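You operate a simulated robot arm through the tools that you are given. There is no shell and no other tool. Be economical: measure what you need, move in short steps, check, and stop when the job is done.

Carry out the task below with a simulated robot arm. There is one attempt and no reset: what you move stays moved.

Task
Prise the cap off with the green forked lever and stopper the bottle.
Fine: forked lever back where it lay, bent cap in the white tub, short yellow stopper pushed home.

The check looks at the end state, three seconds after you hand in, the way a careful person would. Anything else that was tipped, shoved, dropped, spilled or broken makes it a failure. A push-on lid holds only when it is set on centred and level and pressed home; a screw cap is set on level and turned clockwise until tight.

Robot
A 7-joint arm with a two-finger parallel gripper, fixed in place. Base frame: the origin is at the foot of the arm, x ahead of it, y to its left, z up; the work surface is at about z = 0. Readings come in cm, degrees, newtons and seconds.
With the tool pointing down near the work surface it reaches from about 22 to 58 cm from the base axis. Its first joint turns from -66.0 to 66.0 degrees. Payload 2.5 kg.
Tool frame: the origin (TCP) lies between the finger pads and is the grasp point; the fingertips stand 2.3 cm ahead of it; z points along the fingers, y is the line along which they close. The gripper opens to 9.4 cm. The fingers are 3.8 cm wide and 1 cm thick; the gripper's body (5.4 by 9.6 cm) begins 3.9 cm behind the TCP.
Orientation is told as [roll, pitch, yaw] about the base's x, y, z axes, in that order, counted from this pose: with the fingers straight down and closing along the base's y, the tool's x points along the base's -x, its y along +y and its z along -z.

Tools
- The arm moves only by the tool jog_arm. Its argument "deltas" is a list of rows, each a list of 7 numbers: the shift along the tool's x, y, z in cm, then the turn, a rotation vector about the tool's x, y, z in degrees, then the finger opening in cm, from 0 to 9.4. In form: [[tx, ty, tz, rx, ry, rz, claw], ...]. A call has 1 to 10 rows; each row is the pose to reach, as a shift and turn from the pose commanded when the call began, along the tool's axes at that moment. A row lasts 0.2 s, in which the tool goes at most 5 cm and 8.6 degrees; a call with a longer step from one row to the next is refused whole, and so is a gripper value outside its range. A pose out of reach is approached as far as the arm can. The call stops where the force on the tool passes 40 N (or 10 N more than at its start, if that is more) or the arm is blocked; 0.2 s more then pass. Each finger travels about 10.8 cm/s and halts on what it meets, pressing with about 36 N; the grip force reading is that of the motor and also rises with nothing between the fingers. The clock runs only during rows and for 0.2 s after the last one: add rows that repeat a pose to give the fingers time. The reply holds the time, the measured pose of the TCP, the force on the tool along the base axes, the opening and the grip force, in the units named above and with some noise, and new pictures: "show" is both (left out), scene, wrist or none.
- Cameras (640 x 400 px; columns grow to the right, rows downward): "scene" is fixed at [10.64, -40.08, 54.32]; the picture's right is [0.91, -0.41, 0.00], its down [-0.24, -0.52, -0.82] and it looks along [0.34, 0.75, -0.57] (base axes); focal length 214 px, centre (320, 200). "wrist" rides on the gripper at [8.6, 1.6, -7.5] in the tool frame; the picture's right is [-0.18, 0.98, 0.00], its down [-0.58, -0.11, -0.81] and it looks along [-0.79, -0.15, 0.59] (tool axes); focal length 243 px, centre (320, 200). There is no depth. A picture from a camera that has moved, and an enlarged one, comes with that camera's place and axes in the base frame and with its lens.
- zoom(camera, box): a new picture of the part [left, top, right, bottom] of that camera's present view, enlarged. No time passes.
- sign_off(): hands the job in; it is judged then, once.

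Go step by step. Nothing tells you positions but the pictures and the camera data: compare them with the known pose of the tool, close in by small moves and look again before you grip or let go. The budget is 120 turns and 170 pictures, counting those below and the enlarged ones. Unless the task says otherwise, let go and move clear before handing in, and close with one line.

The tools are called after ">>>" by a JSON object that holds its "op" and its "data". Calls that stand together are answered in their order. jog_arm: Moves the arm, as the interface text tells. Its arguments: {"type":"object","properties":{"deltas":{"type":"array","items":{"type":"array","items":{"type":"number"}}},"show":{"type":"string","enum":["both","scene","wrist","none"]}},"required":["deltas"]} The other tools are called the same way: zoom (camera, box) takes an enlarged picture of a part of a camera's view; sign_off () hands the job in.

At the start:

```text
clock: 0.0
ee_pos: [38.95, -4.44, 48.0]
tool_rot: [-0.1, 0.0, 0.0]
wrist_force: [0.2, 0.1, -0.3]
grip_width: 9.38
gripper_force: 0.1
```

scene: 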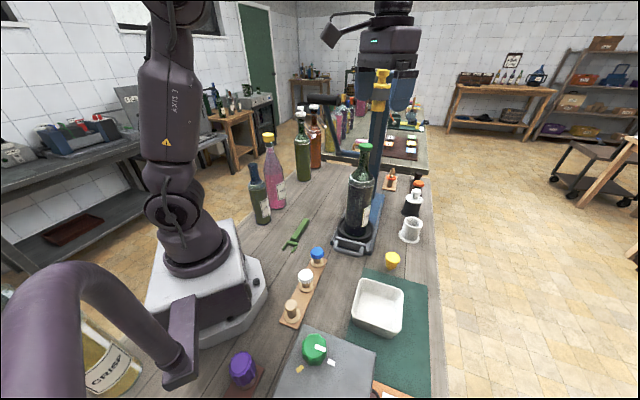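
wrist: 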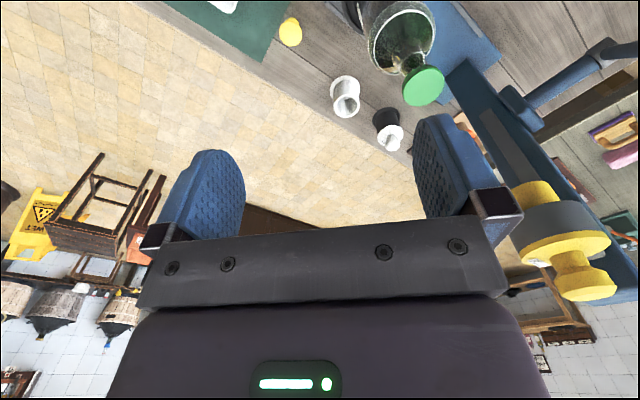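

I see a bottle with a green cap in a stand, a green forked lever on the table, a white tub, and several stoppers. I'll zoom in to identify them.

>>> {"op": "zoom", "data": {"camera": "scene", "box": [240, 200, 440, 325]}}

>>> {"op": "zoom", "data": {"camera": "scene", "box": [300, 50, 460, 260]}}

>>> {"op": "zoom", "data": {"camera": "scene", "box": [200, 280, 440, 400]}}

```text
3.20 times, centred on (340, 262) of scene
camera zoom: at [10.64, -40.08, 54.32], right [0.91, -0.41, 0.0], down [-0.24, -0.52, -0.82], along [0.34, 0.75, -0.57], focal length 686 px, centre (256, 0)
```

zoom: 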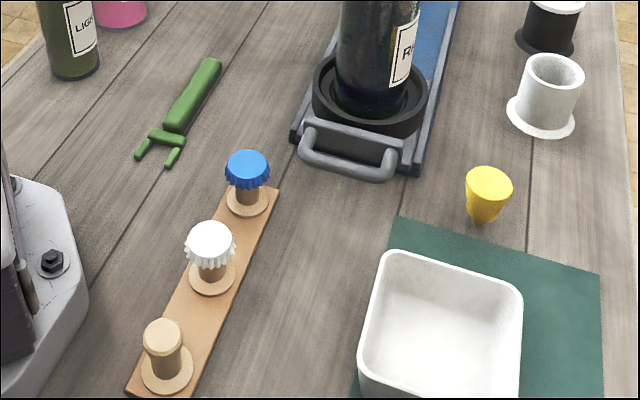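

```text
1.90 times, centred on (380, 155) of scene
camera zoom: at [10.64, -40.08, 54.32], right [0.91, -0.41, 0.0], down [-0.24, -0.52, -0.82], along [0.34, 0.75, -0.57], focal length 408 px, centre (206, 286)
```

zoom: 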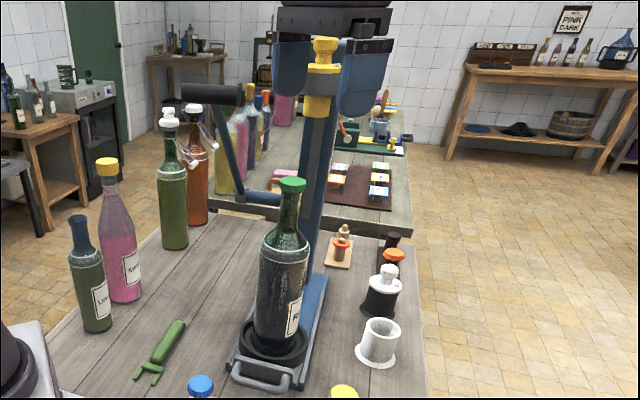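

```text
2.67 times, centred on (320, 340) of scene
camera zoom: at [10.64, -40.08, 54.32], right [0.91, -0.41, 0.0], down [-0.24, -0.52, -0.82], along [0.34, 0.75, -0.57], focal length 572 px, centre (320, -173)
```

zoom: 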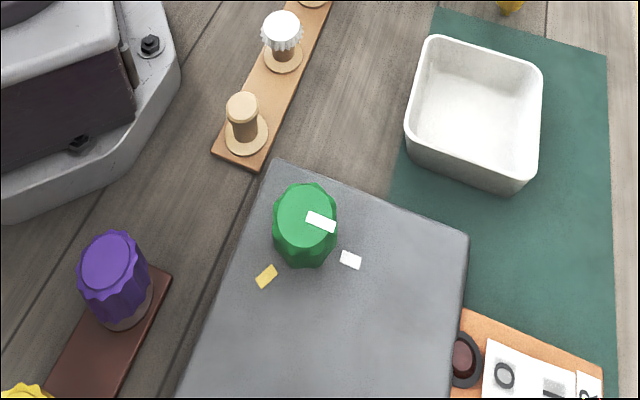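

>>> {"op": "zoom", "data": {"camera": "scene", "box": [340, 130, 390, 161]}}

>>> {"op": "zoom", "data": {"camera": "scene", "box": [270, 210, 334, 250]}}

>>> {"op": "zoom", "data": {"camera": "scene", "box": [370, 240, 418, 270]}}

>>> {"op": "zoom", "data": {"camera": "wrist", "box": [240, 0, 480, 150]}}

```text
12.80 times, centred on (365, 146) of scene
camera zoom: at [10.64, -40.08, 54.32], right [0.91, -0.41, 0.0], down [-0.24, -0.52, -0.82], along [0.34, 0.75, -0.57], focal length 2745 px, centre (-256, 898)
```

zoom: 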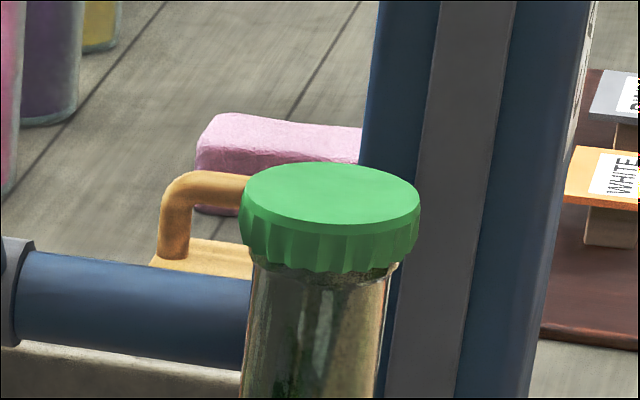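

```text
10.00 times, centred on (302, 230) of scene
camera zoom: at [10.64, -40.08, 54.32], right [0.91, -0.41, 0.0], down [-0.24, -0.52, -0.82], along [0.34, 0.75, -0.57], focal length 2145 px, centre (500, -100)
```

zoom: 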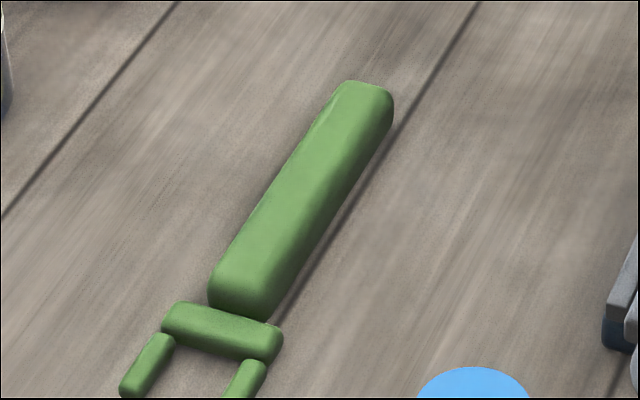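

```text
13.33 times, centred on (394, 255) of scene
camera zoom: at [10.64, -40.08, 54.32], right [0.91, -0.41, 0.0], down [-0.24, -0.52, -0.82], along [0.34, 0.75, -0.57], focal length 2860 px, centre (-667, -533)
```

zoom: 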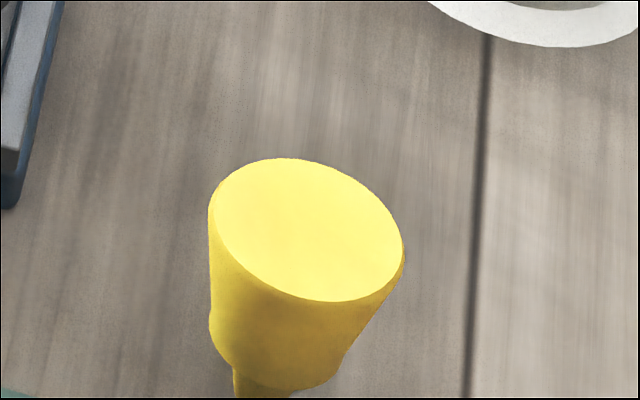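

```text
2.67 times, centred on (360, 75) of wrist
camera zoom: at [30.45, -2.92, 55.41], right [0.18, 0.98, 0.0], down [0.58, -0.11, 0.81], along [0.79, -0.15, -0.59], focal length 647 px, centre (213, 533)
```

zoom: 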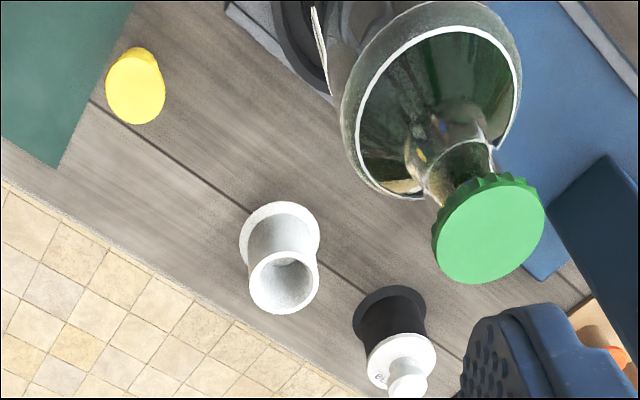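

The lever handle lies about from (24,11) to (32,20), fork towards the base. I'll move over it, turning the fingers across the handle.

>>> {"op": "jog_arm", "data": {"deltas": [[5, 0, 0, 0, 0, -8, 9.4], [9, 2, 0, 0, 0, -16, 9.4], [10.4, 6.5, 0, 0, 0, -24, 9.4], [10.4, 11.4, 0, 0, 0, -32, 9.4], [10.4, 16.2, 0, 0, 0, -40, 9.4], [10.4, 20.4, 2, 0, 0, -48, 9.4], [10.4, 20.4, 7, 0, 0, -49, 9.4], [10.4, 20.4, 12, 0, 0, -49, 9.4], [10.4, 20.4, 17, 0, 0, -49, 9.4], [10.4, 20.4, 22, 0, 0, -49, 9.4]]}}

```text
clock: 2.2
ee_pos: [28.55, 15.88, 25.93]
tool_rot: [0.0, 0.0, 49.0]
wrist_force: [0.1, -0.6, 0.2]
grip_width: 9.4
gripper_force: 0.0
camera wrist: at [21.8, 10.46, 33.37], right [-0.62, 0.78, 0.0], down [0.46, 0.37, 0.81], along [0.63, 0.5, -0.59], focal length 243 px, centre (320, 200)
```

scene: 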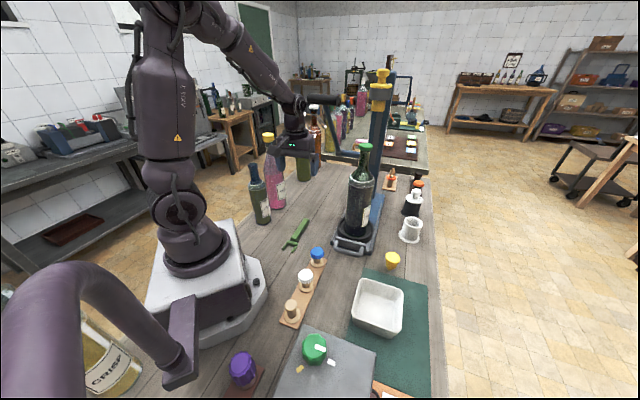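
wrist: 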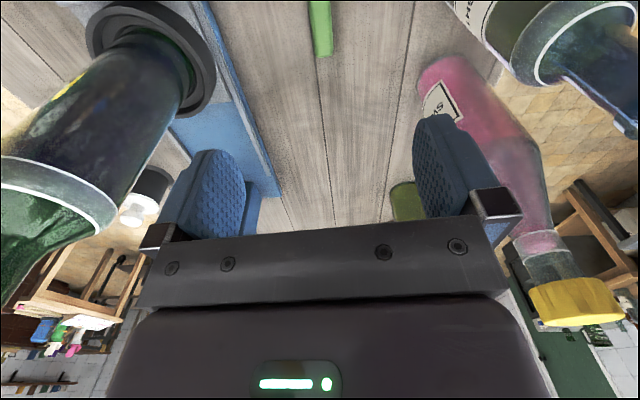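

The handle runs under the gripper at about 47 degrees. I'll lower towards it and compare fingers with the handle.

>>> {"op": "jog_arm", "data": {"deltas": [[0, 0, 5, 0, 0, 0.5, 7], [0, 0, 10, 0, 0, 1, 5], [0, 0, 15, 0, 0, 1, 4.5], [0, 0, 19, 0, 0, 1, 4.5]], "show": "wrist"}}

>>> {"op": "zoom", "data": {"camera": "scene", "box": [262, 190, 342, 240]}}

```text
clock: 3.2
ee_pos: [28.66, 15.92, 6.86]
tool_rot: [-0.1, -0.1, 48.0]
wrist_force: [0.3, 0.0, -0.7]
grip_width: 4.5
gripper_force: 0.0
camera wrist: at [21.72, 10.49, 14.37], right [-0.61, 0.8, 0.0], down [0.47, 0.36, 0.81], along [0.64, 0.49, -0.59], focal length 243 px, centre (320, 200)
```

wrist: 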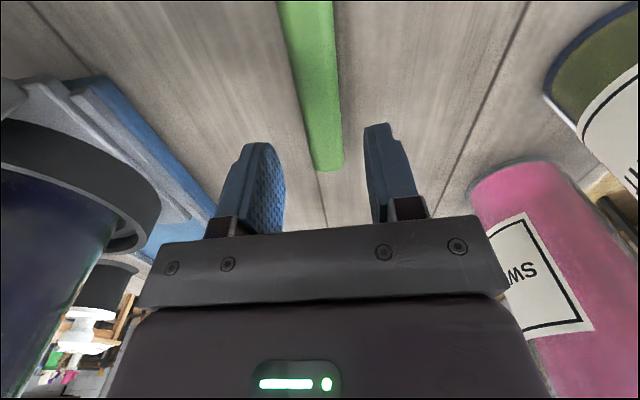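

```text
8.00 times, centred on (302, 215) of scene
camera zoom: at [10.64, -40.08, 54.32], right [0.91, -0.41, 0.0], down [-0.24, -0.52, -0.82], along [0.34, 0.75, -0.57], focal length 1716 px, centre (464, 80)
```

zoom: 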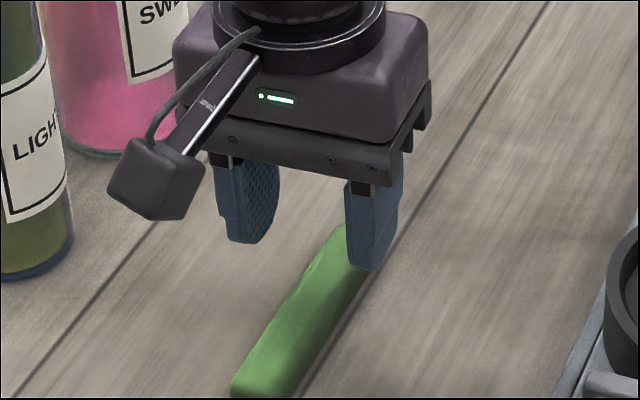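

Handle axis is at about 44° and centred between the fingers. I'll square up, descend and close.

>>> {"op": "jog_arm", "data": {"deltas": [[1, -0.05, 2, 0, 0, 3.8, 4.5], [1, -0.05, 4.2, 0, 0, 3.8, 4.5], [1, -0.05, 4.2, 0, 0, 3.8, 4.5]], "show": "wrist"}}

>>> {"op": "zoom", "data": {"camera": "scene", "box": [262, 200, 342, 250]}}

```text
clock: 4.0
ee_pos: [27.96, 14.92, 2.57]
tool_rot: [0.1, 0.0, 44.2]
wrist_force: [0.2, 0.2, -0.2]
grip_width: 4.51
gripper_force: 0.0
camera wrist: at [20.65, 10.09, 10.17], right [-0.55, 0.83, 0.0], down [0.49, 0.33, 0.81], along [0.67, 0.45, -0.59], focal length 243 px, centre (320, 200)
```

wrist: 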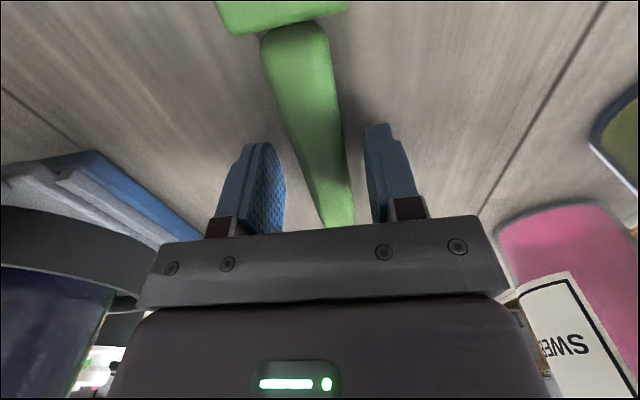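

```text
8.00 times, centred on (302, 225) of scene
camera zoom: at [10.64, -40.08, 54.32], right [0.91, -0.41, 0.0], down [-0.24, -0.52, -0.82], along [0.34, 0.75, -0.57], focal length 1716 px, centre (464, 0)
```

zoom: 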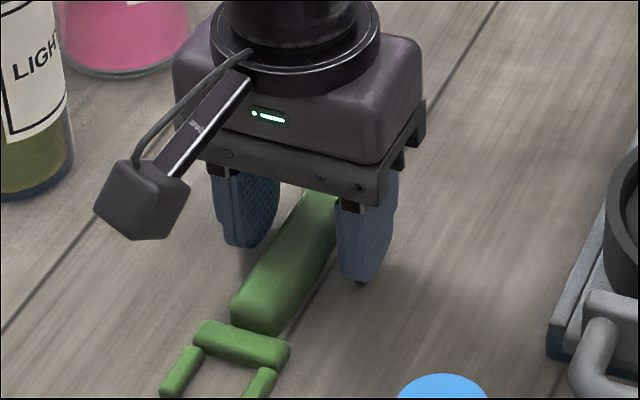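

>>> {"op": "jog_arm", "data": {"deltas": [[0, 0.3, 0, 0, 0, 0, 4.5], [0, 0.3, 0, 0, 0, 0, 3], [0, 0.3, 0, 0, 0, 0, 2], [0, 0.3, 0, 0, 0, 0, 1], [0, 0.3, 0, 0, 0, 0, 0], [0, 0.3, 0, 0, 0, 0, 0]], "show": "wrist"}}

>>> {"op": "zoom", "data": {"camera": "scene", "box": [262, 205, 342, 255]}}

```text
clock: 5.4
ee_pos: [27.75, 15.17, 2.71]
tool_rot: [0.0, -0.1, 44.2]
wrist_force: [0.4, 0.4, 0.3]
grip_width: 2.31
gripper_force: 36.1
camera wrist: at [20.48, 10.39, 10.19], right [-0.55, 0.83, 0.0], down [0.49, 0.33, 0.81], along [0.67, 0.45, -0.59], focal length 243 px, centre (320, 200)
```

wrist: 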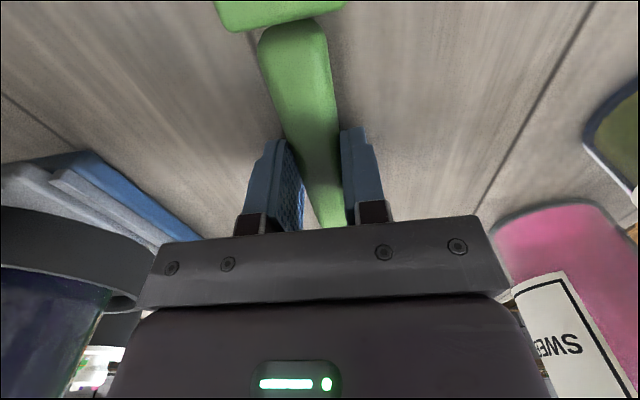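

```text
8.00 times, centred on (302, 230) of scene
camera zoom: at [10.64, -40.08, 54.32], right [0.91, -0.41, 0.0], down [-0.24, -0.52, -0.82], along [0.34, 0.75, -0.57], focal length 1716 px, centre (464, -40)
```

zoom: 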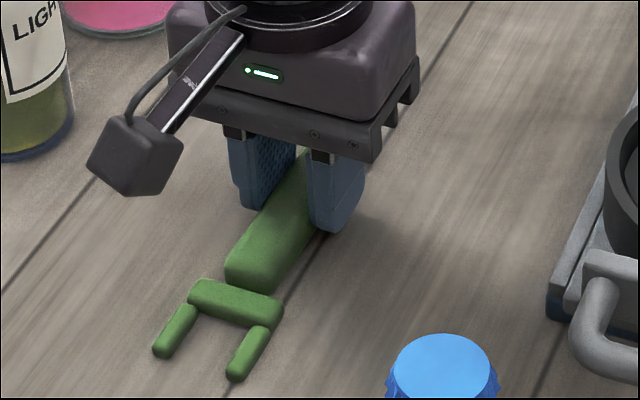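

Gripped the handle (2.3 cm). Lift straight up to clear everything.

>>> {"op": "jog_arm", "data": {"deltas": [[0, 0, -2, 0, 0, 0, 0], [0, 0, -6, 0, 0, 0, 0], [0, 0, -11, 0, 0, 0, 0], [0, 0, -16, 0, 0, 0, 0], [0, 0, -21, 0, 0, 0, 0], [0, 0, -26, 0, 0, 0, 0], [0, 0, -31, 0, 0, 0, 0], [0, 0, -36, 0, 0, 0, 0], [0, 0, -40, 0, 0, 0, 0], [0, 0, -40, 0, 0, 0, 0]], "show": "scene"}}

```text
clock: 7.6
ee_pos: [27.94, 15.43, 42.59]
tool_rot: [0.0, 0.0, 44.2]
wrist_force: [0.2, 0.1, 0.6]
grip_width: 0.0
gripper_force: 36.4
```

scene: 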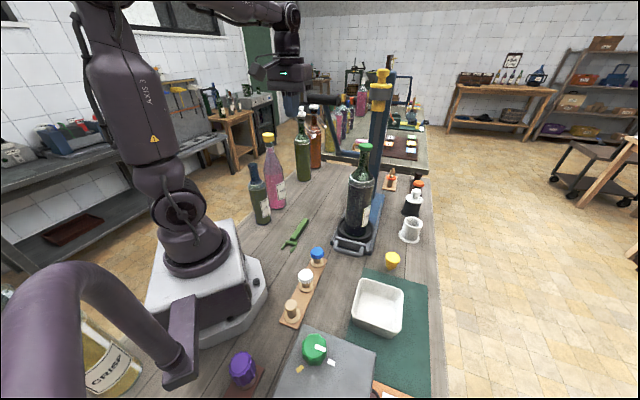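

The lever slipped out — the fingers were too high on it. Let me look at where it lies now.

>>> {"op": "zoom", "data": {"camera": "scene", "box": [270, 210, 334, 250]}}

>>> {"op": "zoom", "data": {"camera": "wrist", "box": [200, 0, 440, 150]}}

```text
10.00 times, centred on (302, 230) of scene
camera zoom: at [10.64, -40.08, 54.32], right [0.91, -0.41, 0.0], down [-0.24, -0.52, -0.82], along [0.34, 0.75, -0.57], focal length 2145 px, centre (500, -100)
```

zoom: 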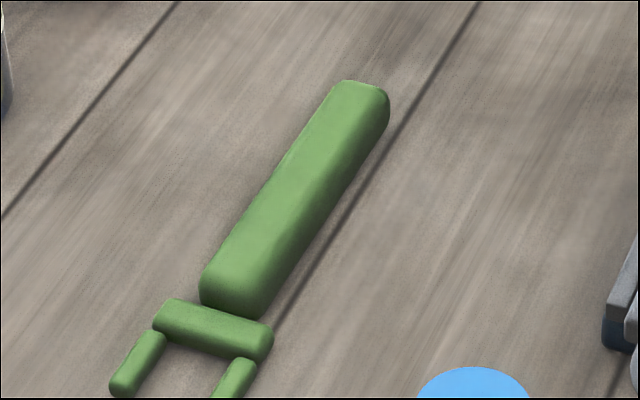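

```text
2.67 times, centred on (320, 75) of wrist
camera zoom: at [20.66, 10.44, 50.02], right [-0.55, 0.83, 0.0], down [0.49, 0.33, 0.81], along [0.67, 0.45, -0.59], focal length 647 px, centre (320, 533)
```

zoom: 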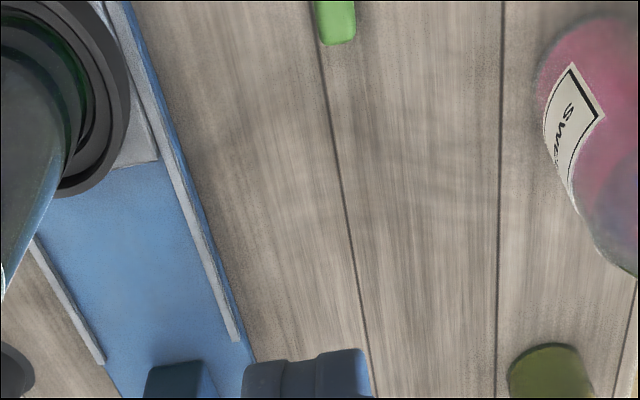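

>>> {"op": "jog_arm", "data": {"deltas": [[0, 0, 5, 0, 0, 0, 4.5], [0, 0, 10, 0, 0, 0, 4.5], [0, 0, 15, 0, 0, 0, 4.5], [0, 0, 20, 0, 0, 0, 4.5], [0, 0, 25, 0, 0, 0, 4.5], [0, 0, 30, 0, 0, 0, 4.5], [0, 0, 35, 0, 0, 0, 4.5], [0, 0, 37.5, 0, 0, 0, 4.5]], "show": "wrist"}}

```text
clock: 9.4
ee_pos: [27.86, 15.31, 4.92]
tool_rot: [0.1, 0.0, 44.3]
wrist_force: [0.1, -0.2, -0.1]
grip_width: 4.51
gripper_force: 0.1
camera wrist: at [20.63, 10.4, 12.47], right [-0.55, 0.83, 0.0], down [0.49, 0.33, 0.81], along [0.67, 0.45, -0.59], focal length 243 px, centre (320, 200)
```

wrist: 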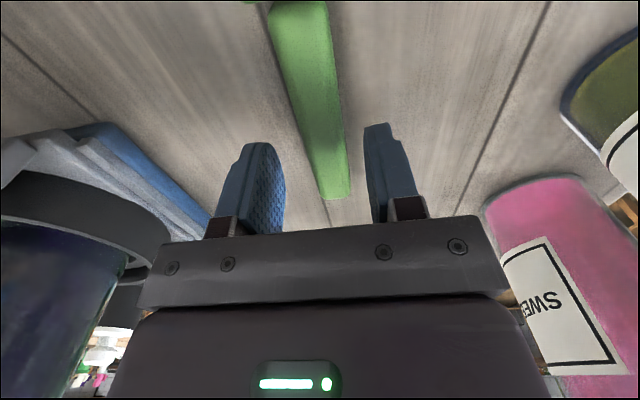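

>>> {"op": "jog_arm", "data": {"deltas": [[0, 0.1, 1.3, 0, 0, 1, 4.5], [0, 0.1, 2.6, 0, 0, 1, 4.5], [0, 0.1, 2.6, 0, 0, 1, 4.5], [0, 0.1, 2.6, 0, 0, 1, 3], [0, 0.1, 2.6, 0, 0, 1, 2], [0, 0.1, 2.6, 0, 0, 1, 1], [0, 0.1, 2.6, 0, 0, 1, 0], [0, 0.1, 2.6, 0, 0, 1, 0]], "show": "none"}}

```text
clock: 11.2
ee_pos: [27.75, 15.36, 2.51]
tool_rot: [0.0, 0.0, 43.2]
wrist_force: [-0.2, 0.5, 0.1]
grip_width: 2.31
gripper_force: 35.8
```

>>> {"op": "jog_arm", "data": {"deltas": [[0, 0, 0, 0, 0, 0, 3], [0, 0, 0.15, 0, 0, 0, 3], [0, 0, 0.3, 0, 0, 0, 3], [0, 0, 0.3, 0, 0, 0, 3]], "show": "none"}}

```text
clock: 12.2
ee_pos: [27.66, 15.34, 2.29]
tool_rot: [0.0, 0.0, 43.2]
wrist_force: [-3.7, -2.2, 8.6]
grip_width: 3.0
gripper_force: 0.1
```

>>> {"op": "jog_arm", "data": {"deltas": [[0, 0, -0.1, 0, 0, 0, 3], [0, 0, -0.1, 0, 0, 0, 1.5], [0, 0, -0.1, 0, 0, 0, 0.5], [0, 0, -0.1, 0, 0, 0, 0], [0, 0, -0.1, 0, 0, 0, 0], [0, 0, -0.5, 0, 0, 0, 0], [0, 0, -1, 0, 0, 0, 0], [0, 0, -1.5, 0, 0, 0, 0]], "show": "none"}}

>>> {"op": "zoom", "data": {"camera": "scene", "box": [262, 205, 342, 255]}}

```text
clock: 14.0
ee_pos: [27.62, 15.44, 3.81]
tool_rot: [0.0, 0.0, 43.3]
wrist_force: [-0.4, 0.0, -1.4]
grip_width: 2.33
gripper_force: 35.8
```

```text
8.00 times, centred on (302, 230) of scene
camera zoom: at [10.64, -40.08, 54.32], right [0.91, -0.41, 0.0], down [-0.24, -0.52, -0.82], along [0.34, 0.75, -0.57], focal length 1716 px, centre (464, -40)
```

zoom: 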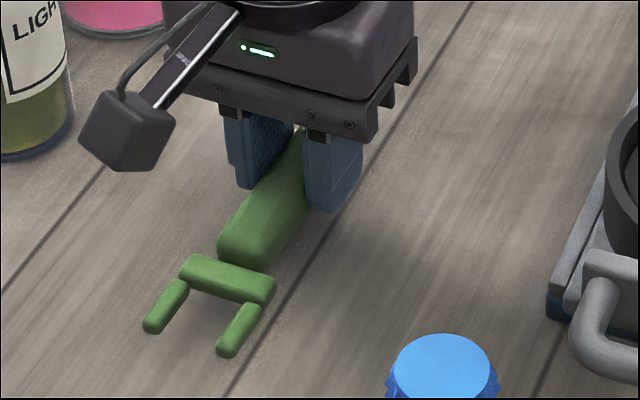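

Held now. Lift gently to travel height.

>>> {"op": "jog_arm", "data": {"deltas": [[0, 0, -2, 0, 0, 0, 0], [0, 0, -6, 0, 0, 0, 0], [0, 0, -10, 0, 0, 0, 0], [0, 0, -14, 0, 0, 0, 0], [0, 0, -18, 0, 0, 0, 0], [0, 0, -22, 0, 0, 0, 0], [0, 0, -26, 0, 0, 0, 0], [0, 0, -30, 0, 0, 0, 0], [0, 0, -34, 0, 0, 0, 0], [0, 0, -37, 0, 0, 0, 0]], "show": "none"}}

```text
clock: 16.2
ee_pos: [27.72, 15.56, 40.71]
tool_rot: [0.1, 0.2, 43.3]
wrist_force: [-1.0, 0.6, -1.0]
grip_width: 2.34
gripper_force: 35.4
```

>>> {"op": "jog_arm", "data": {"deltas": [[1.01, -2.28, 0, 0, 0, 8, 0], [2.02, -4.56, 0, 0, 0, 16, 0], [3.03, -6.84, 0, 0, 0, 24, 0], [4.04, -9.12, 0, 0, 0, 32, 0], [5.05, -11.4, 0, 0, 0, 40, 0], [6.06, -13.68, 0, 0, 0, 48, 0], [7.07, -15.96, 0, 0, 0, 56, 0], [8.08, -18.24, 0, 0, 0, 64, 0], [9.09, -20.52, 0, 0, 0, 72, 0], [10.1, -22.8, 0, 0, 0, 80, 0]], "show": "scene"}}

```text
clock: 18.4
ee_pos: [35.96, -8.01, 40.92]
tool_rot: [0.0, 0.0, -36.8]
wrist_force: [0.5, 0.1, -0.6]
grip_width: 2.33
gripper_force: 35.7
```

scene: 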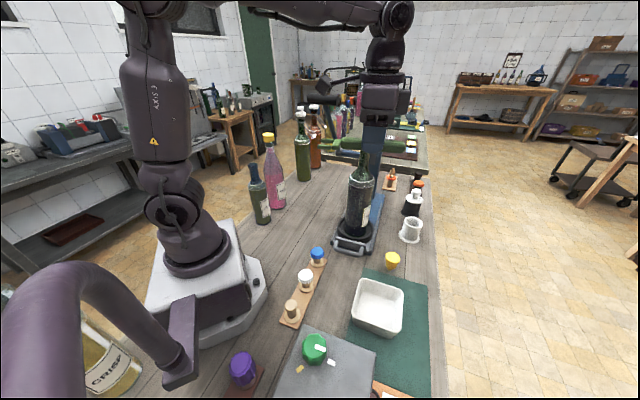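

>>> {"op": "jog_arm", "data": {"deltas": [[-2.7, 2.1, 0, 0, 0, 7, 0], [-5.4, 4.2, 0, 0, 0, 14, 0], [-8.1, 6.3, 1.5, 0, 0, 21, 0], [-10.85, 8.37, 3, 0, 0, 28.2, 0], [-10.85, 8.37, 4, 0, 0, 28.2, 0]], "show": "wrist"}}

>>> {"op": "zoom", "data": {"camera": "scene", "box": [330, 110, 410, 160]}}

```text
clock: 19.6
ee_pos: [49.55, -7.89, 36.69]
tool_rot: [0.1, 0.0, -65.2]
wrist_force: [0.2, 0.0, -1.3]
grip_width: 2.34
gripper_force: 36.3
camera wrist: at [47.49, 0.64, 44.36], right [0.97, 0.25, 0.0], down [0.15, -0.57, 0.81], along [0.2, -0.78, -0.59], focal length 243 px, centre (320, 200)
```

wrist: 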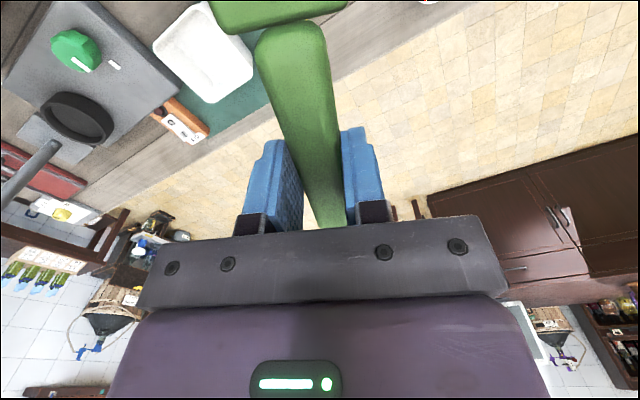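

```text
8.00 times, centred on (370, 135) of scene
camera zoom: at [10.64, -40.08, 54.32], right [0.91, -0.41, 0.0], down [-0.24, -0.52, -0.82], along [0.34, 0.75, -0.57], focal length 1716 px, centre (-80, 720)
```

zoom: 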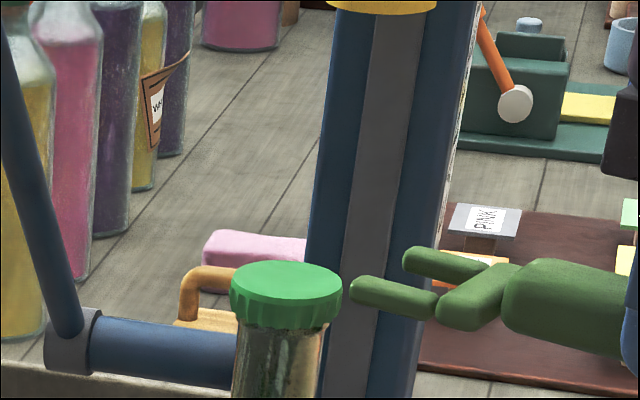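

I have a good side view of fork and cap. Before inserting I want a second view of the cap to fix its position, so I go above it and look with the wrist camera.

>>> {"op": "jog_arm", "data": {"deltas": [[0, 0, -4, 0, 0, 0, 0], [0, 0, -5, 0, 0, -8, 0], [1, 0, -5, 0, 0, -16, 0], [3, -0.5, -5, 0, 0, -24, 0], [5, -0.8, -5, 0, 0, -32, 0], [7, -1.2, -5, 0, 0, -40, 0], [9.48, -1.68, -5, 0, 0, -48, 0], [9.48, -1.68, -5, 0, 0, -56.5, 0], [9.48, -1.68, -5, 0, 0, -65, 0], [9.48, -1.68, -5, 0, 0, -65, 0]], "show": "wrist"}}

```text
clock: 21.8
ee_pos: [44.07, -0.03, 41.77]
tool_rot: [-0.1, 0.0, 0.1]
wrist_force: [0.2, -0.3, -0.6]
grip_width: 2.34
gripper_force: 36.0
camera wrist: at [35.55, 1.52, 49.25], right [0.18, 0.98, 0.0], down [0.58, -0.11, 0.81], along [0.79, -0.15, -0.59], focal length 243 px, centre (320, 200)
```

wrist: 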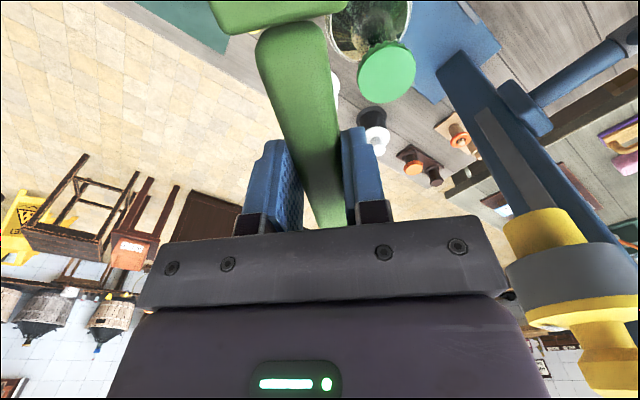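

Cap centre refined: about (43.9, 4.3). Back to the pre-insertion pose, with the tines just under the rim's height.

>>> {"op": "jog_arm", "data": {"deltas": [[-0.7, -1, 0, 0, 0, 8, 0], [-1.4, -2, 0, 0, 0, 16, 0], [-2.1, -3, 0, 0, 0, 24, 0], [-2.8, -4, 0, 0, 0, 32, 0], [-3.5, -5.5, 0, 0, 0, 40, 0], [-4.2, -7, 0, 0, 0, 48, 0], [-5.3, -8.25, 0, 0, 0, 56.5, 0], [-5.3, -8.25, 0, 0, 0, 65, 0], [-5.3, -8.25, 4.5, 0, 0, 65, 0], [-5.3, -8.25, 7.45, 0, 0, 65, 0]], "show": "none"}}

>>> {"op": "zoom", "data": {"camera": "scene", "box": [340, 125, 404, 165]}}

```text
clock: 24.0
ee_pos: [49.28, -8.33, 34.19]
tool_rot: [0.1, 0.0, -65.0]
wrist_force: [0.8, -0.2, -0.3]
grip_width: 2.36
gripper_force: 36.0
```

```text
10.00 times, centred on (372, 145) of scene
camera zoom: at [10.64, -40.08, 54.32], right [0.91, -0.41, 0.0], down [-0.24, -0.52, -0.82], along [0.34, 0.75, -0.57], focal length 2145 px, centre (-200, 750)
```

zoom: 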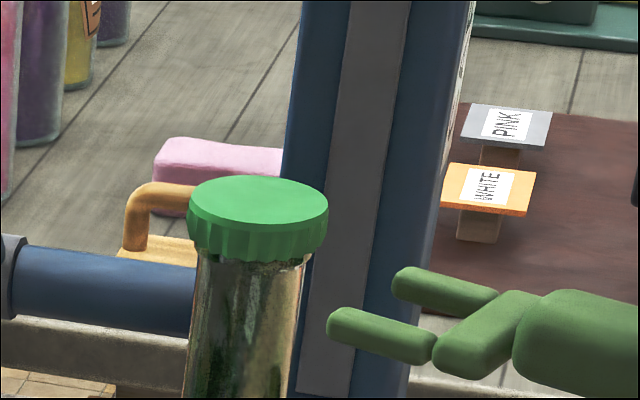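

Alignment looks right. Insert partway, then look.

>>> {"op": "jog_arm", "data": {"deltas": [[1.2, 0.03, 0, 0, 0, 0, 0], [2.4, 0.06, 0, 0, 0, 0, 0], [3.5, 0.09, 0, 0, 0, 0, 0]], "show": "none"}}

>>> {"op": "zoom", "data": {"camera": "scene", "box": [340, 125, 404, 165]}}

```text
clock: 24.8
ee_pos: [48.09, -4.99, 34.4]
tool_rot: [0.0, 0.0, -65.0]
wrist_force: [0.2, -1.8, -0.3]
grip_width: 2.37
gripper_force: 35.9
```

```text
10.00 times, centred on (372, 145) of scene
camera zoom: at [10.64, -40.08, 54.32], right [0.91, -0.41, 0.0], down [-0.24, -0.52, -0.82], along [0.34, 0.75, -0.57], focal length 2145 px, centre (-200, 750)
```

zoom: 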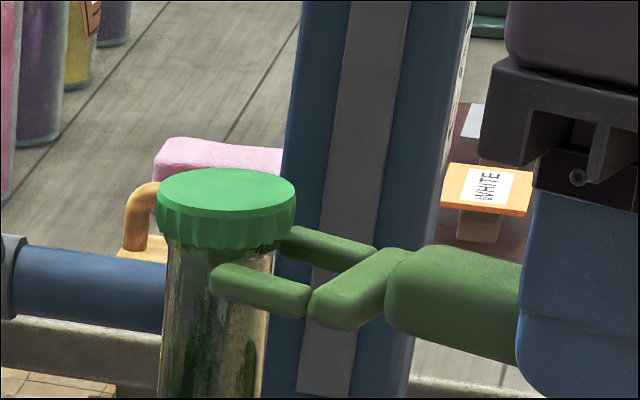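

The cap has shifted about 0.8 cm; the fork is nudging the bottle. Check whether the bottle is leaning or sliding.

>>> {"op": "zoom", "data": {"camera": "scene", "box": [300, 130, 428, 265]}}

```text
2.96 times, centred on (364, 198) of scene
camera zoom: at [10.64, -40.08, 54.32], right [0.91, -0.41, 0.0], down [-0.24, -0.52, -0.82], along [0.34, 0.75, -0.57], focal length 636 px, centre (190, 207)
```

zoom: 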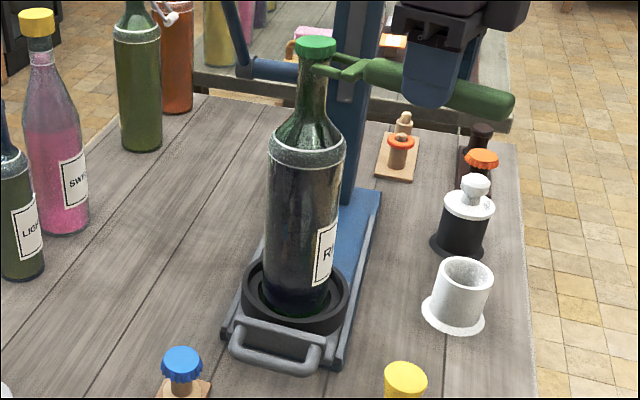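

>>> {"op": "jog_arm", "data": {"deltas": [[-0.8, 0, 0, 0, 0, 0, 0], [-1.6, 0, 0, 0, 0, 0, 0], [-1.6, 0, 0, 0, 0, 0, 0]], "show": "none"}}

>>> {"op": "zoom", "data": {"camera": "scene", "box": [340, 125, 404, 165]}}

>>> {"op": "zoom", "data": {"camera": "scene", "box": [320, 210, 400, 260]}}

```text
clock: 25.6
ee_pos: [48.72, -6.45, 34.33]
tool_rot: [0.0, 0.1, -65.0]
wrist_force: [0.2, -0.1, -0.9]
grip_width: 2.35
gripper_force: 36.4
```

```text
10.00 times, centred on (372, 145) of scene
camera zoom: at [10.64, -40.08, 54.32], right [0.91, -0.41, 0.0], down [-0.24, -0.52, -0.82], along [0.34, 0.75, -0.57], focal length 2145 px, centre (-200, 750)
```

zoom: 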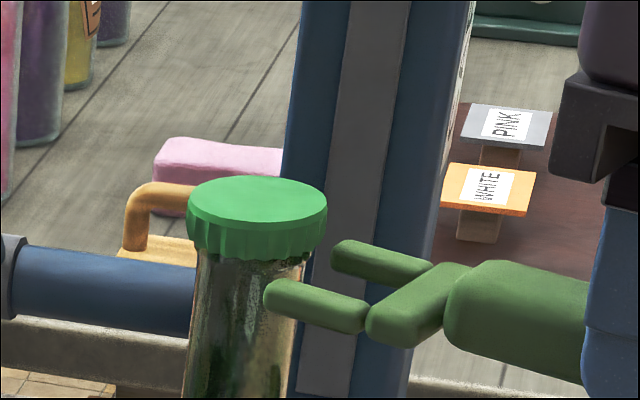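

```text
8.00 times, centred on (360, 235) of scene
camera zoom: at [10.64, -40.08, 54.32], right [0.91, -0.41, 0.0], down [-0.24, -0.52, -0.82], along [0.34, 0.75, -0.57], focal length 1716 px, centre (0, -80)
```

zoom: 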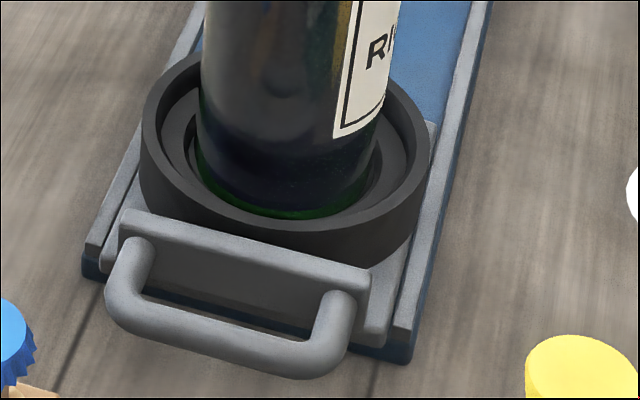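

The bottle only leaned and came back upright, good. I'll measure the fork gap versus neck closely.

>>> {"op": "zoom", "data": {"camera": "scene", "box": [356, 140, 388, 160]}}

```text
16.00 times, centred on (372, 150) of scene
camera zoom: at [10.64, -40.08, 54.32], right [0.91, -0.41, 0.0], down [-0.24, -0.52, -0.82], along [0.34, 0.75, -0.57], focal length 3432 px, centre (-512, 1000)
```

zoom: 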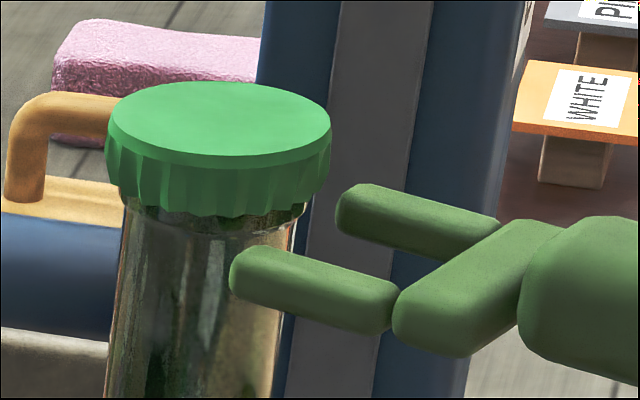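

Clearance is tight and the near tine touched the neck; shift the fork 0.2 cm to that side and retry.

>>> {"op": "jog_arm", "data": {"deltas": [[0, -0.2, 0, 0, 0, 0, 0], [0.6, -0.2, 0, 0, 0, 0, 0], [1.2, -0.2, 0, 0, 0, 0, 0], [1.2, -0.2, 0, 0, 0, 0, 0]], "show": "none"}}

>>> {"op": "zoom", "data": {"camera": "scene", "box": [356, 140, 388, 160]}}

```text
clock: 26.6
ee_pos: [48.15, -5.52, 34.34]
tool_rot: [0.1, -0.1, -65.0]
wrist_force: [0.9, -0.5, -1.0]
grip_width: 2.35
gripper_force: 35.8
```

```text
16.00 times, centred on (372, 150) of scene
camera zoom: at [10.64, -40.08, 54.32], right [0.91, -0.41, 0.0], down [-0.24, -0.52, -0.82], along [0.34, 0.75, -0.57], focal length 3432 px, centre (-512, 1000)
```

zoom: 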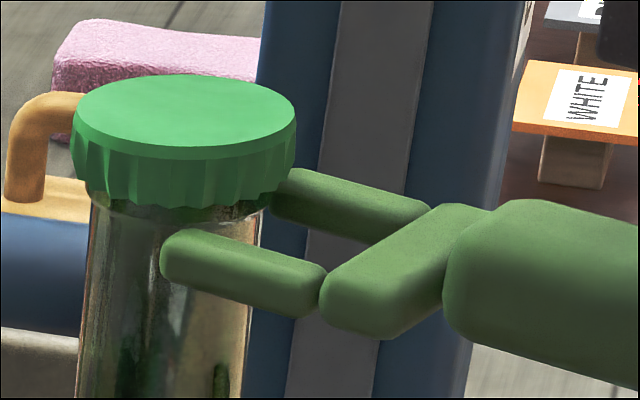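

The contact fits the skirt rather than the neck — the tines are likely too high. Back off, lower 0.5 cm and retry.

>>> {"op": "jog_arm", "data": {"deltas": [[-1.5, 0.1, 0, 0, 0, 0, 0], [-1.5, 0.1, 0.5, 0, 0, 0, 0], [0, 0.1, 0.5, 0, 0, 0, 0], [0.3, 0.1, 0.5, 0, 0, 0, 0]], "show": "none"}}

>>> {"op": "zoom", "data": {"camera": "scene", "box": [356, 140, 388, 160]}}

```text
clock: 27.6
ee_pos: [48.06, -5.2, 33.83]
tool_rot: [0.1, 0.0, -65.0]
wrist_force: [1.4, -0.5, -1.6]
grip_width: 2.35
gripper_force: 35.7
```

```text
16.00 times, centred on (372, 150) of scene
camera zoom: at [10.64, -40.08, 54.32], right [0.91, -0.41, 0.0], down [-0.24, -0.52, -0.82], along [0.34, 0.75, -0.57], focal length 3432 px, centre (-512, 1000)
```

zoom: 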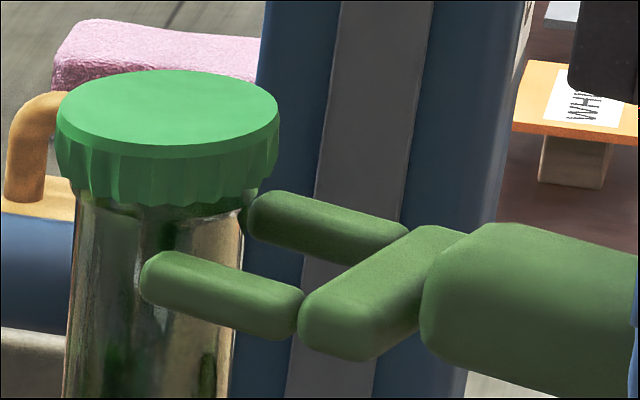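

>>> {"op": "jog_arm", "data": {"deltas": [[-0.5, 0.2, 0.2, 0, 0, 0, 0], [-0.5, 0.4, 0.2, 0, 0, 0, 0], [0, 0.4, 0.2, 0, 0, 0, 0], [0, 0.4, 0.2, 0, 0, 0, 0]], "show": "none"}}

>>> {"op": "zoom", "data": {"camera": "scene", "box": [356, 140, 388, 160]}}

```text
clock: 28.6
ee_pos: [48.29, -5.19, 33.72]
tool_rot: [0.0, 0.0, -64.9]
wrist_force: [0.1, -0.8, -0.2]
grip_width: 2.34
gripper_force: 35.7
```

```text
16.00 times, centred on (372, 150) of scene
camera zoom: at [10.64, -40.08, 54.32], right [0.91, -0.41, 0.0], down [-0.24, -0.52, -0.82], along [0.34, 0.75, -0.57], focal length 3432 px, centre (-512, 1000)
```

zoom: 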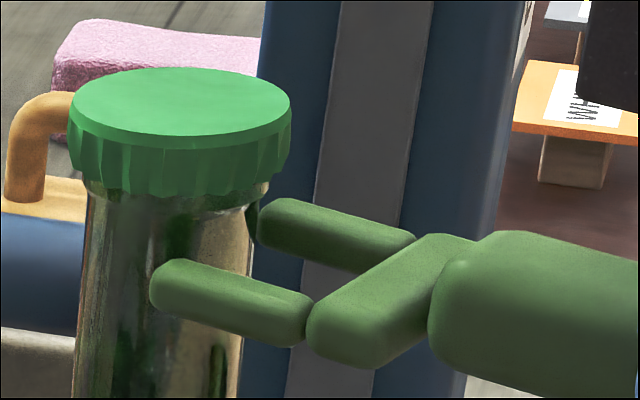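

Comparing with the handle width, the fork gap (~2.3 cm) is smaller than the neck, so the tips bite under the rim on either side of the neck. I'll re-centre with light contact and raise the tips against the rim.

>>> {"op": "jog_arm", "data": {"deltas": [[-1.5, -0.2, 0, 0, 0, 0, 0], [-1.5, -0.5, -0.2, 0, 0, 0, 0], [-0.7, -0.5, -0.2, 0, 0, 0, 0], [-0.7, -0.5, -0.2, 0, 0, 0, 0], [-0.7, -0.5, -0.2, 0, 0, 0, 0]], "show": "none"}}

>>> {"op": "zoom", "data": {"camera": "scene", "box": [356, 140, 388, 160]}}

```text
clock: 29.8
ee_pos: [48.18, -5.95, 33.78]
tool_rot: [0.0, 0.0, -65.0]
wrist_force: [-0.1, -1.1, -0.5]
grip_width: 2.33
gripper_force: 35.7
```

```text
16.00 times, centred on (372, 150) of scene
camera zoom: at [10.64, -40.08, 54.32], right [0.91, -0.41, 0.0], down [-0.24, -0.52, -0.82], along [0.34, 0.75, -0.57], focal length 3432 px, centre (-512, 1000)
```

zoom: 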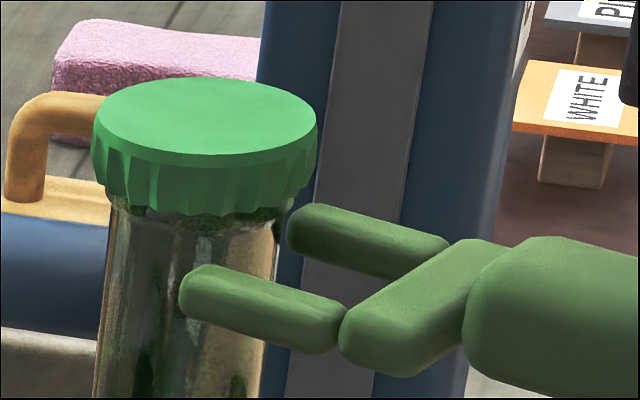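

>>> {"op": "jog_arm", "data": {"deltas": [[0, 0, -0.2, 0, 0, 0, 0], [0, 0, -0.4, 0, 0, 0, 0], [0, 0, -0.6, 0, 0, 0, 0], [0, 0, -0.8, 0, 0, 0, 0], [0, 0, -0.8, 0, 0, 0, 0]], "show": "none"}}

>>> {"op": "zoom", "data": {"camera": "scene", "box": [356, 140, 388, 160]}}

```text
clock: 31.0
ee_pos: [48.26, -5.92, 34.56]
tool_rot: [-0.1, 0.0, -65.0]
wrist_force: [0.4, 0.5, -11.5]
grip_width: 2.33
gripper_force: 36.3
```

```text
16.00 times, centred on (372, 150) of scene
camera zoom: at [10.64, -40.08, 54.32], right [0.91, -0.41, 0.0], down [-0.24, -0.52, -0.82], along [0.34, 0.75, -0.57], focal length 3432 px, centre (-512, 1000)
```

zoom: 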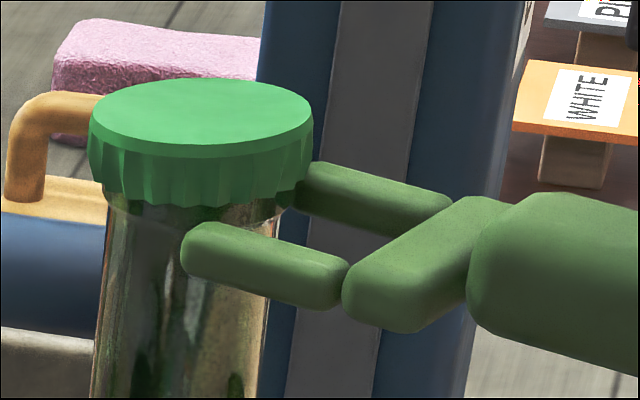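

The tips bear up on the rim (11 N). Now tilt the tips up in small steps.

>>> {"op": "jog_arm", "data": {"deltas": [[0, 0, 0, 0, 1, 0, 0], [0, 0, 0, 0, 2, 0, 0], [0, 0, 0, 0, 3, 0, 0], [0, 0, 0, 0, 4, 0, 0]], "show": "none"}}

>>> {"op": "zoom", "data": {"camera": "scene", "box": [348, 135, 396, 165]}}

```text
clock: 32.0
ee_pos: [48.29, -5.93, 34.75]
tool_rot: [0.0, 4.0, -65.0]
wrist_force: [-0.1, 0.7, -10.0]
grip_width: 2.35
gripper_force: 36.4
```

```text
13.33 times, centred on (372, 150) of scene
camera zoom: at [10.64, -40.08, 54.32], right [0.91, -0.41, 0.0], down [-0.24, -0.52, -0.82], along [0.34, 0.75, -0.57], focal length 2860 px, centre (-373, 867)
```

zoom: 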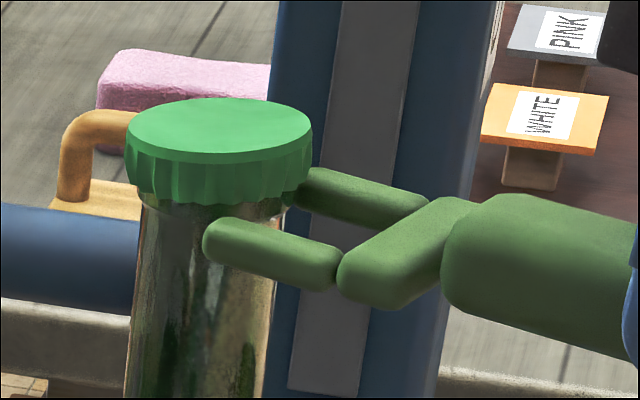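

The lever slips in pitch at about 10 N on a horizontal arm. I'll pitch the lever up so that lifting loads run along its axis: back off, tilt 41°, and re-approach from below.

>>> {"op": "jog_arm", "data": {"deltas": [[-0.04, 0, 0.6, 0, 0, 0, 0], [-3.03, 0, 0.39, 0, 0, 0, 0], [-2.82, 0, 1.56, 0, 6.9, 0, 0], [-2.6, 0, 2.73, 0, 13.8, 0, 0], [-2.38, 0, 3.89, 0, 20.7, 0, 0], [-2.11, 0, 5.07, 0, 27.6, 0, 0], [-1.84, 0, 6.24, 0, 34.5, 0, 0], [-1.62, 0, 7.41, 0, 41, 0, 0], [-1.62, 0, 7.41, 0, 41, 0, 0]], "show": "scene"}}

>>> {"op": "zoom", "data": {"camera": "scene", "box": [340, 125, 404, 165]}}

```text
clock: 34.0
ee_pos: [48.61, -6.93, 27.07]
tool_rot: [0.0, 45.1, -65.1]
wrist_force: [0.2, 0.4, -1.6]
grip_width: 2.33
gripper_force: 36.3
```

scene: 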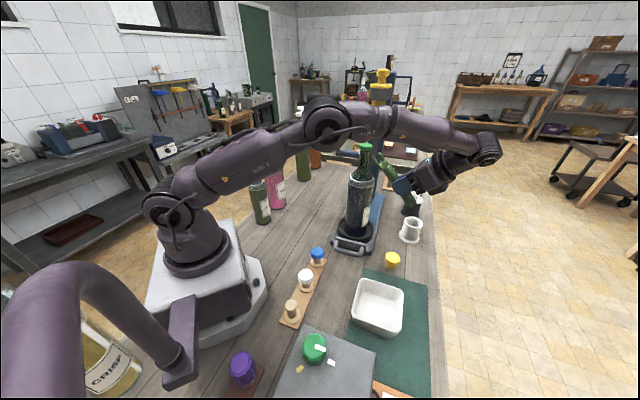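

```text
10.00 times, centred on (372, 145) of scene
camera zoom: at [10.64, -40.08, 54.32], right [0.91, -0.41, 0.0], down [-0.24, -0.52, -0.82], along [0.34, 0.75, -0.57], focal length 2145 px, centre (-200, 750)
```

zoom: 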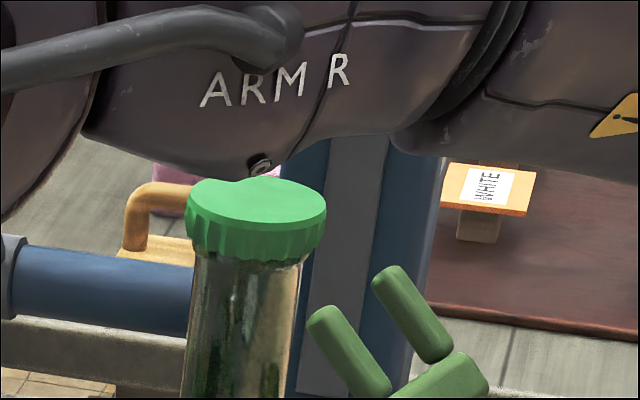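

>>> {"op": "jog_arm", "data": {"deltas": [[0.6, 0, 0.6, 0, 0, 0, 0], [1.2, 0, 1.2, 0, 0, 0, 0], [1.2, 0, 1.2, 0, 0, 0, 0]], "show": "none"}}

>>> {"op": "zoom", "data": {"camera": "scene", "box": [348, 135, 396, 165]}}

```text
clock: 34.8
ee_pos: [47.89, -5.42, 27.07]
tool_rot: [0.0, 45.0, -65.0]
wrist_force: [0.7, -0.5, -1.9]
grip_width: 2.33
gripper_force: 35.7
```

```text
13.33 times, centred on (372, 150) of scene
camera zoom: at [10.64, -40.08, 54.32], right [0.91, -0.41, 0.0], down [-0.24, -0.52, -0.82], along [0.34, 0.75, -0.57], focal length 2860 px, centre (-373, 867)
```

zoom: 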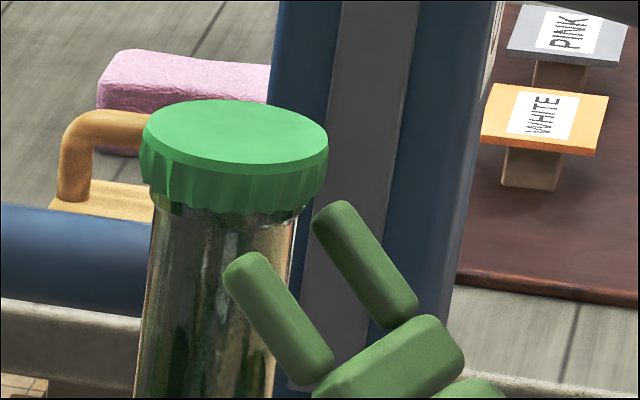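

>>> {"op": "jog_arm", "data": {"deltas": [[0.35, 0, 0.35, 0, 0, 0, 0], [0.57, 0, 0.14, 0, 0, 0, 0], [0.78, 0, -0.07, 0, 0, 0, 0], [0.92, 0, -0.21, 0, 0, 0, 0], [0.92, 0, -0.21, 0, 0, 0, 0]], "show": "none"}}

>>> {"op": "zoom", "data": {"camera": "scene", "box": [348, 135, 396, 165]}}

```text
clock: 36.0
ee_pos: [47.67, -4.95, 27.96]
tool_rot: [0.0, 45.0, -65.0]
wrist_force: [1.6, 0.0, -1.8]
grip_width: 2.33
gripper_force: 35.9
```

```text
13.33 times, centred on (372, 150) of scene
camera zoom: at [10.64, -40.08, 54.32], right [0.91, -0.41, 0.0], down [-0.24, -0.52, -0.82], along [0.34, 0.75, -0.57], focal length 2860 px, centre (-373, 867)
```

zoom: 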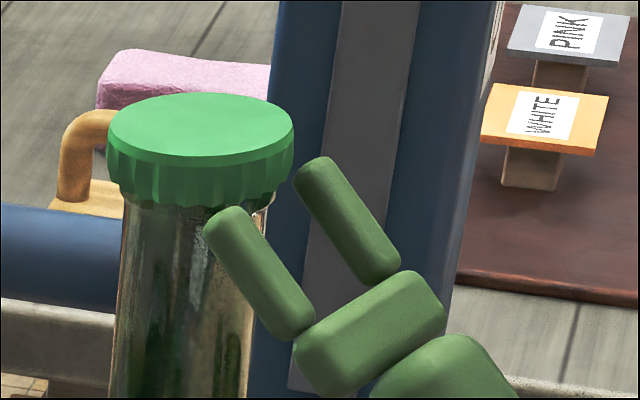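

>>> {"op": "jog_arm", "data": {"deltas": [[-0.64, 0, -0.21, 0, 0, 0, 0], [-1.13, 0, 0.28, 0, 0, 0, 0], [-0.71, 0, 0.71, 0, 0, 0, 0], [-0.64, 0, 0.78, 0, 0, 0, 0], [-0.64, 0, 0.78, 0, 0, 0, 0]], "show": "none"}}

>>> {"op": "zoom", "data": {"camera": "scene", "box": [348, 135, 396, 165]}}

```text
clock: 37.2
ee_pos: [47.78, -4.71, 26.96]
tool_rot: [0.0, 44.9, -65.1]
wrist_force: [0.6, -0.6, -1.5]
grip_width: 2.32
gripper_force: 36.3
```

```text
13.33 times, centred on (372, 150) of scene
camera zoom: at [10.64, -40.08, 54.32], right [0.91, -0.41, 0.0], down [-0.24, -0.52, -0.82], along [0.34, 0.75, -0.57], focal length 2860 px, centre (-373, 867)
```

zoom: 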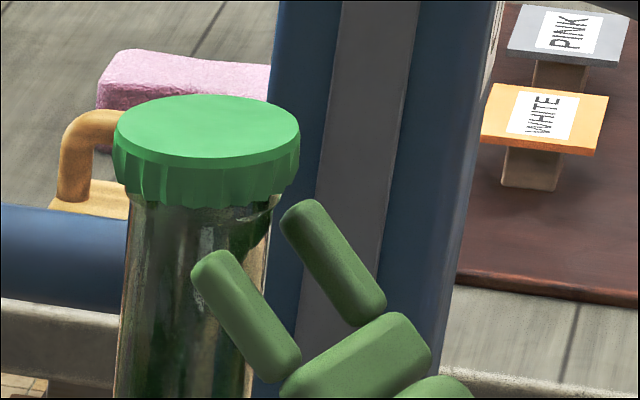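

>>> {"op": "jog_arm", "data": {"deltas": [[0.14, 0, -0.14, 0, 0, 0, 0], [0.28, 0, -0.28, 0, 0, 0, 0], [0.42, 0, -0.42, 0, 0, 0, 0], [0.57, 0, -0.57, 0, 0, 0, 0], [0.64, 0, -0.64, 0, 0, 0, 0]], "show": "none"}}

>>> {"op": "zoom", "data": {"camera": "scene", "box": [348, 135, 396, 165]}}

```text
clock: 38.4
ee_pos: [47.68, -4.87, 27.83]
tool_rot: [0.1, 45.1, -65.0]
wrist_force: [0.8, -0.3, -2.3]
grip_width: 2.35
gripper_force: 35.4
```

```text
13.33 times, centred on (372, 150) of scene
camera zoom: at [10.64, -40.08, 54.32], right [0.91, -0.41, 0.0], down [-0.24, -0.52, -0.82], along [0.34, 0.75, -0.57], focal length 2860 px, centre (-373, 867)
```

zoom: 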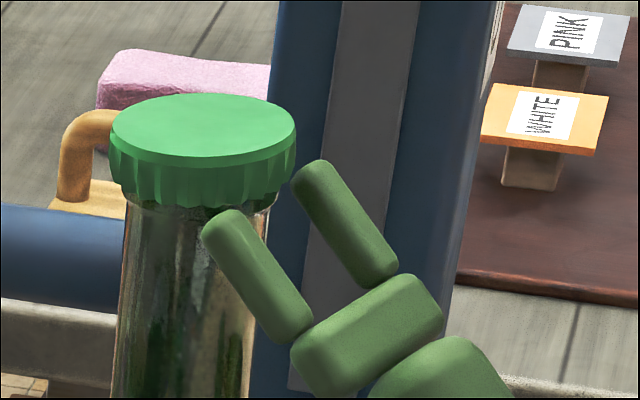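

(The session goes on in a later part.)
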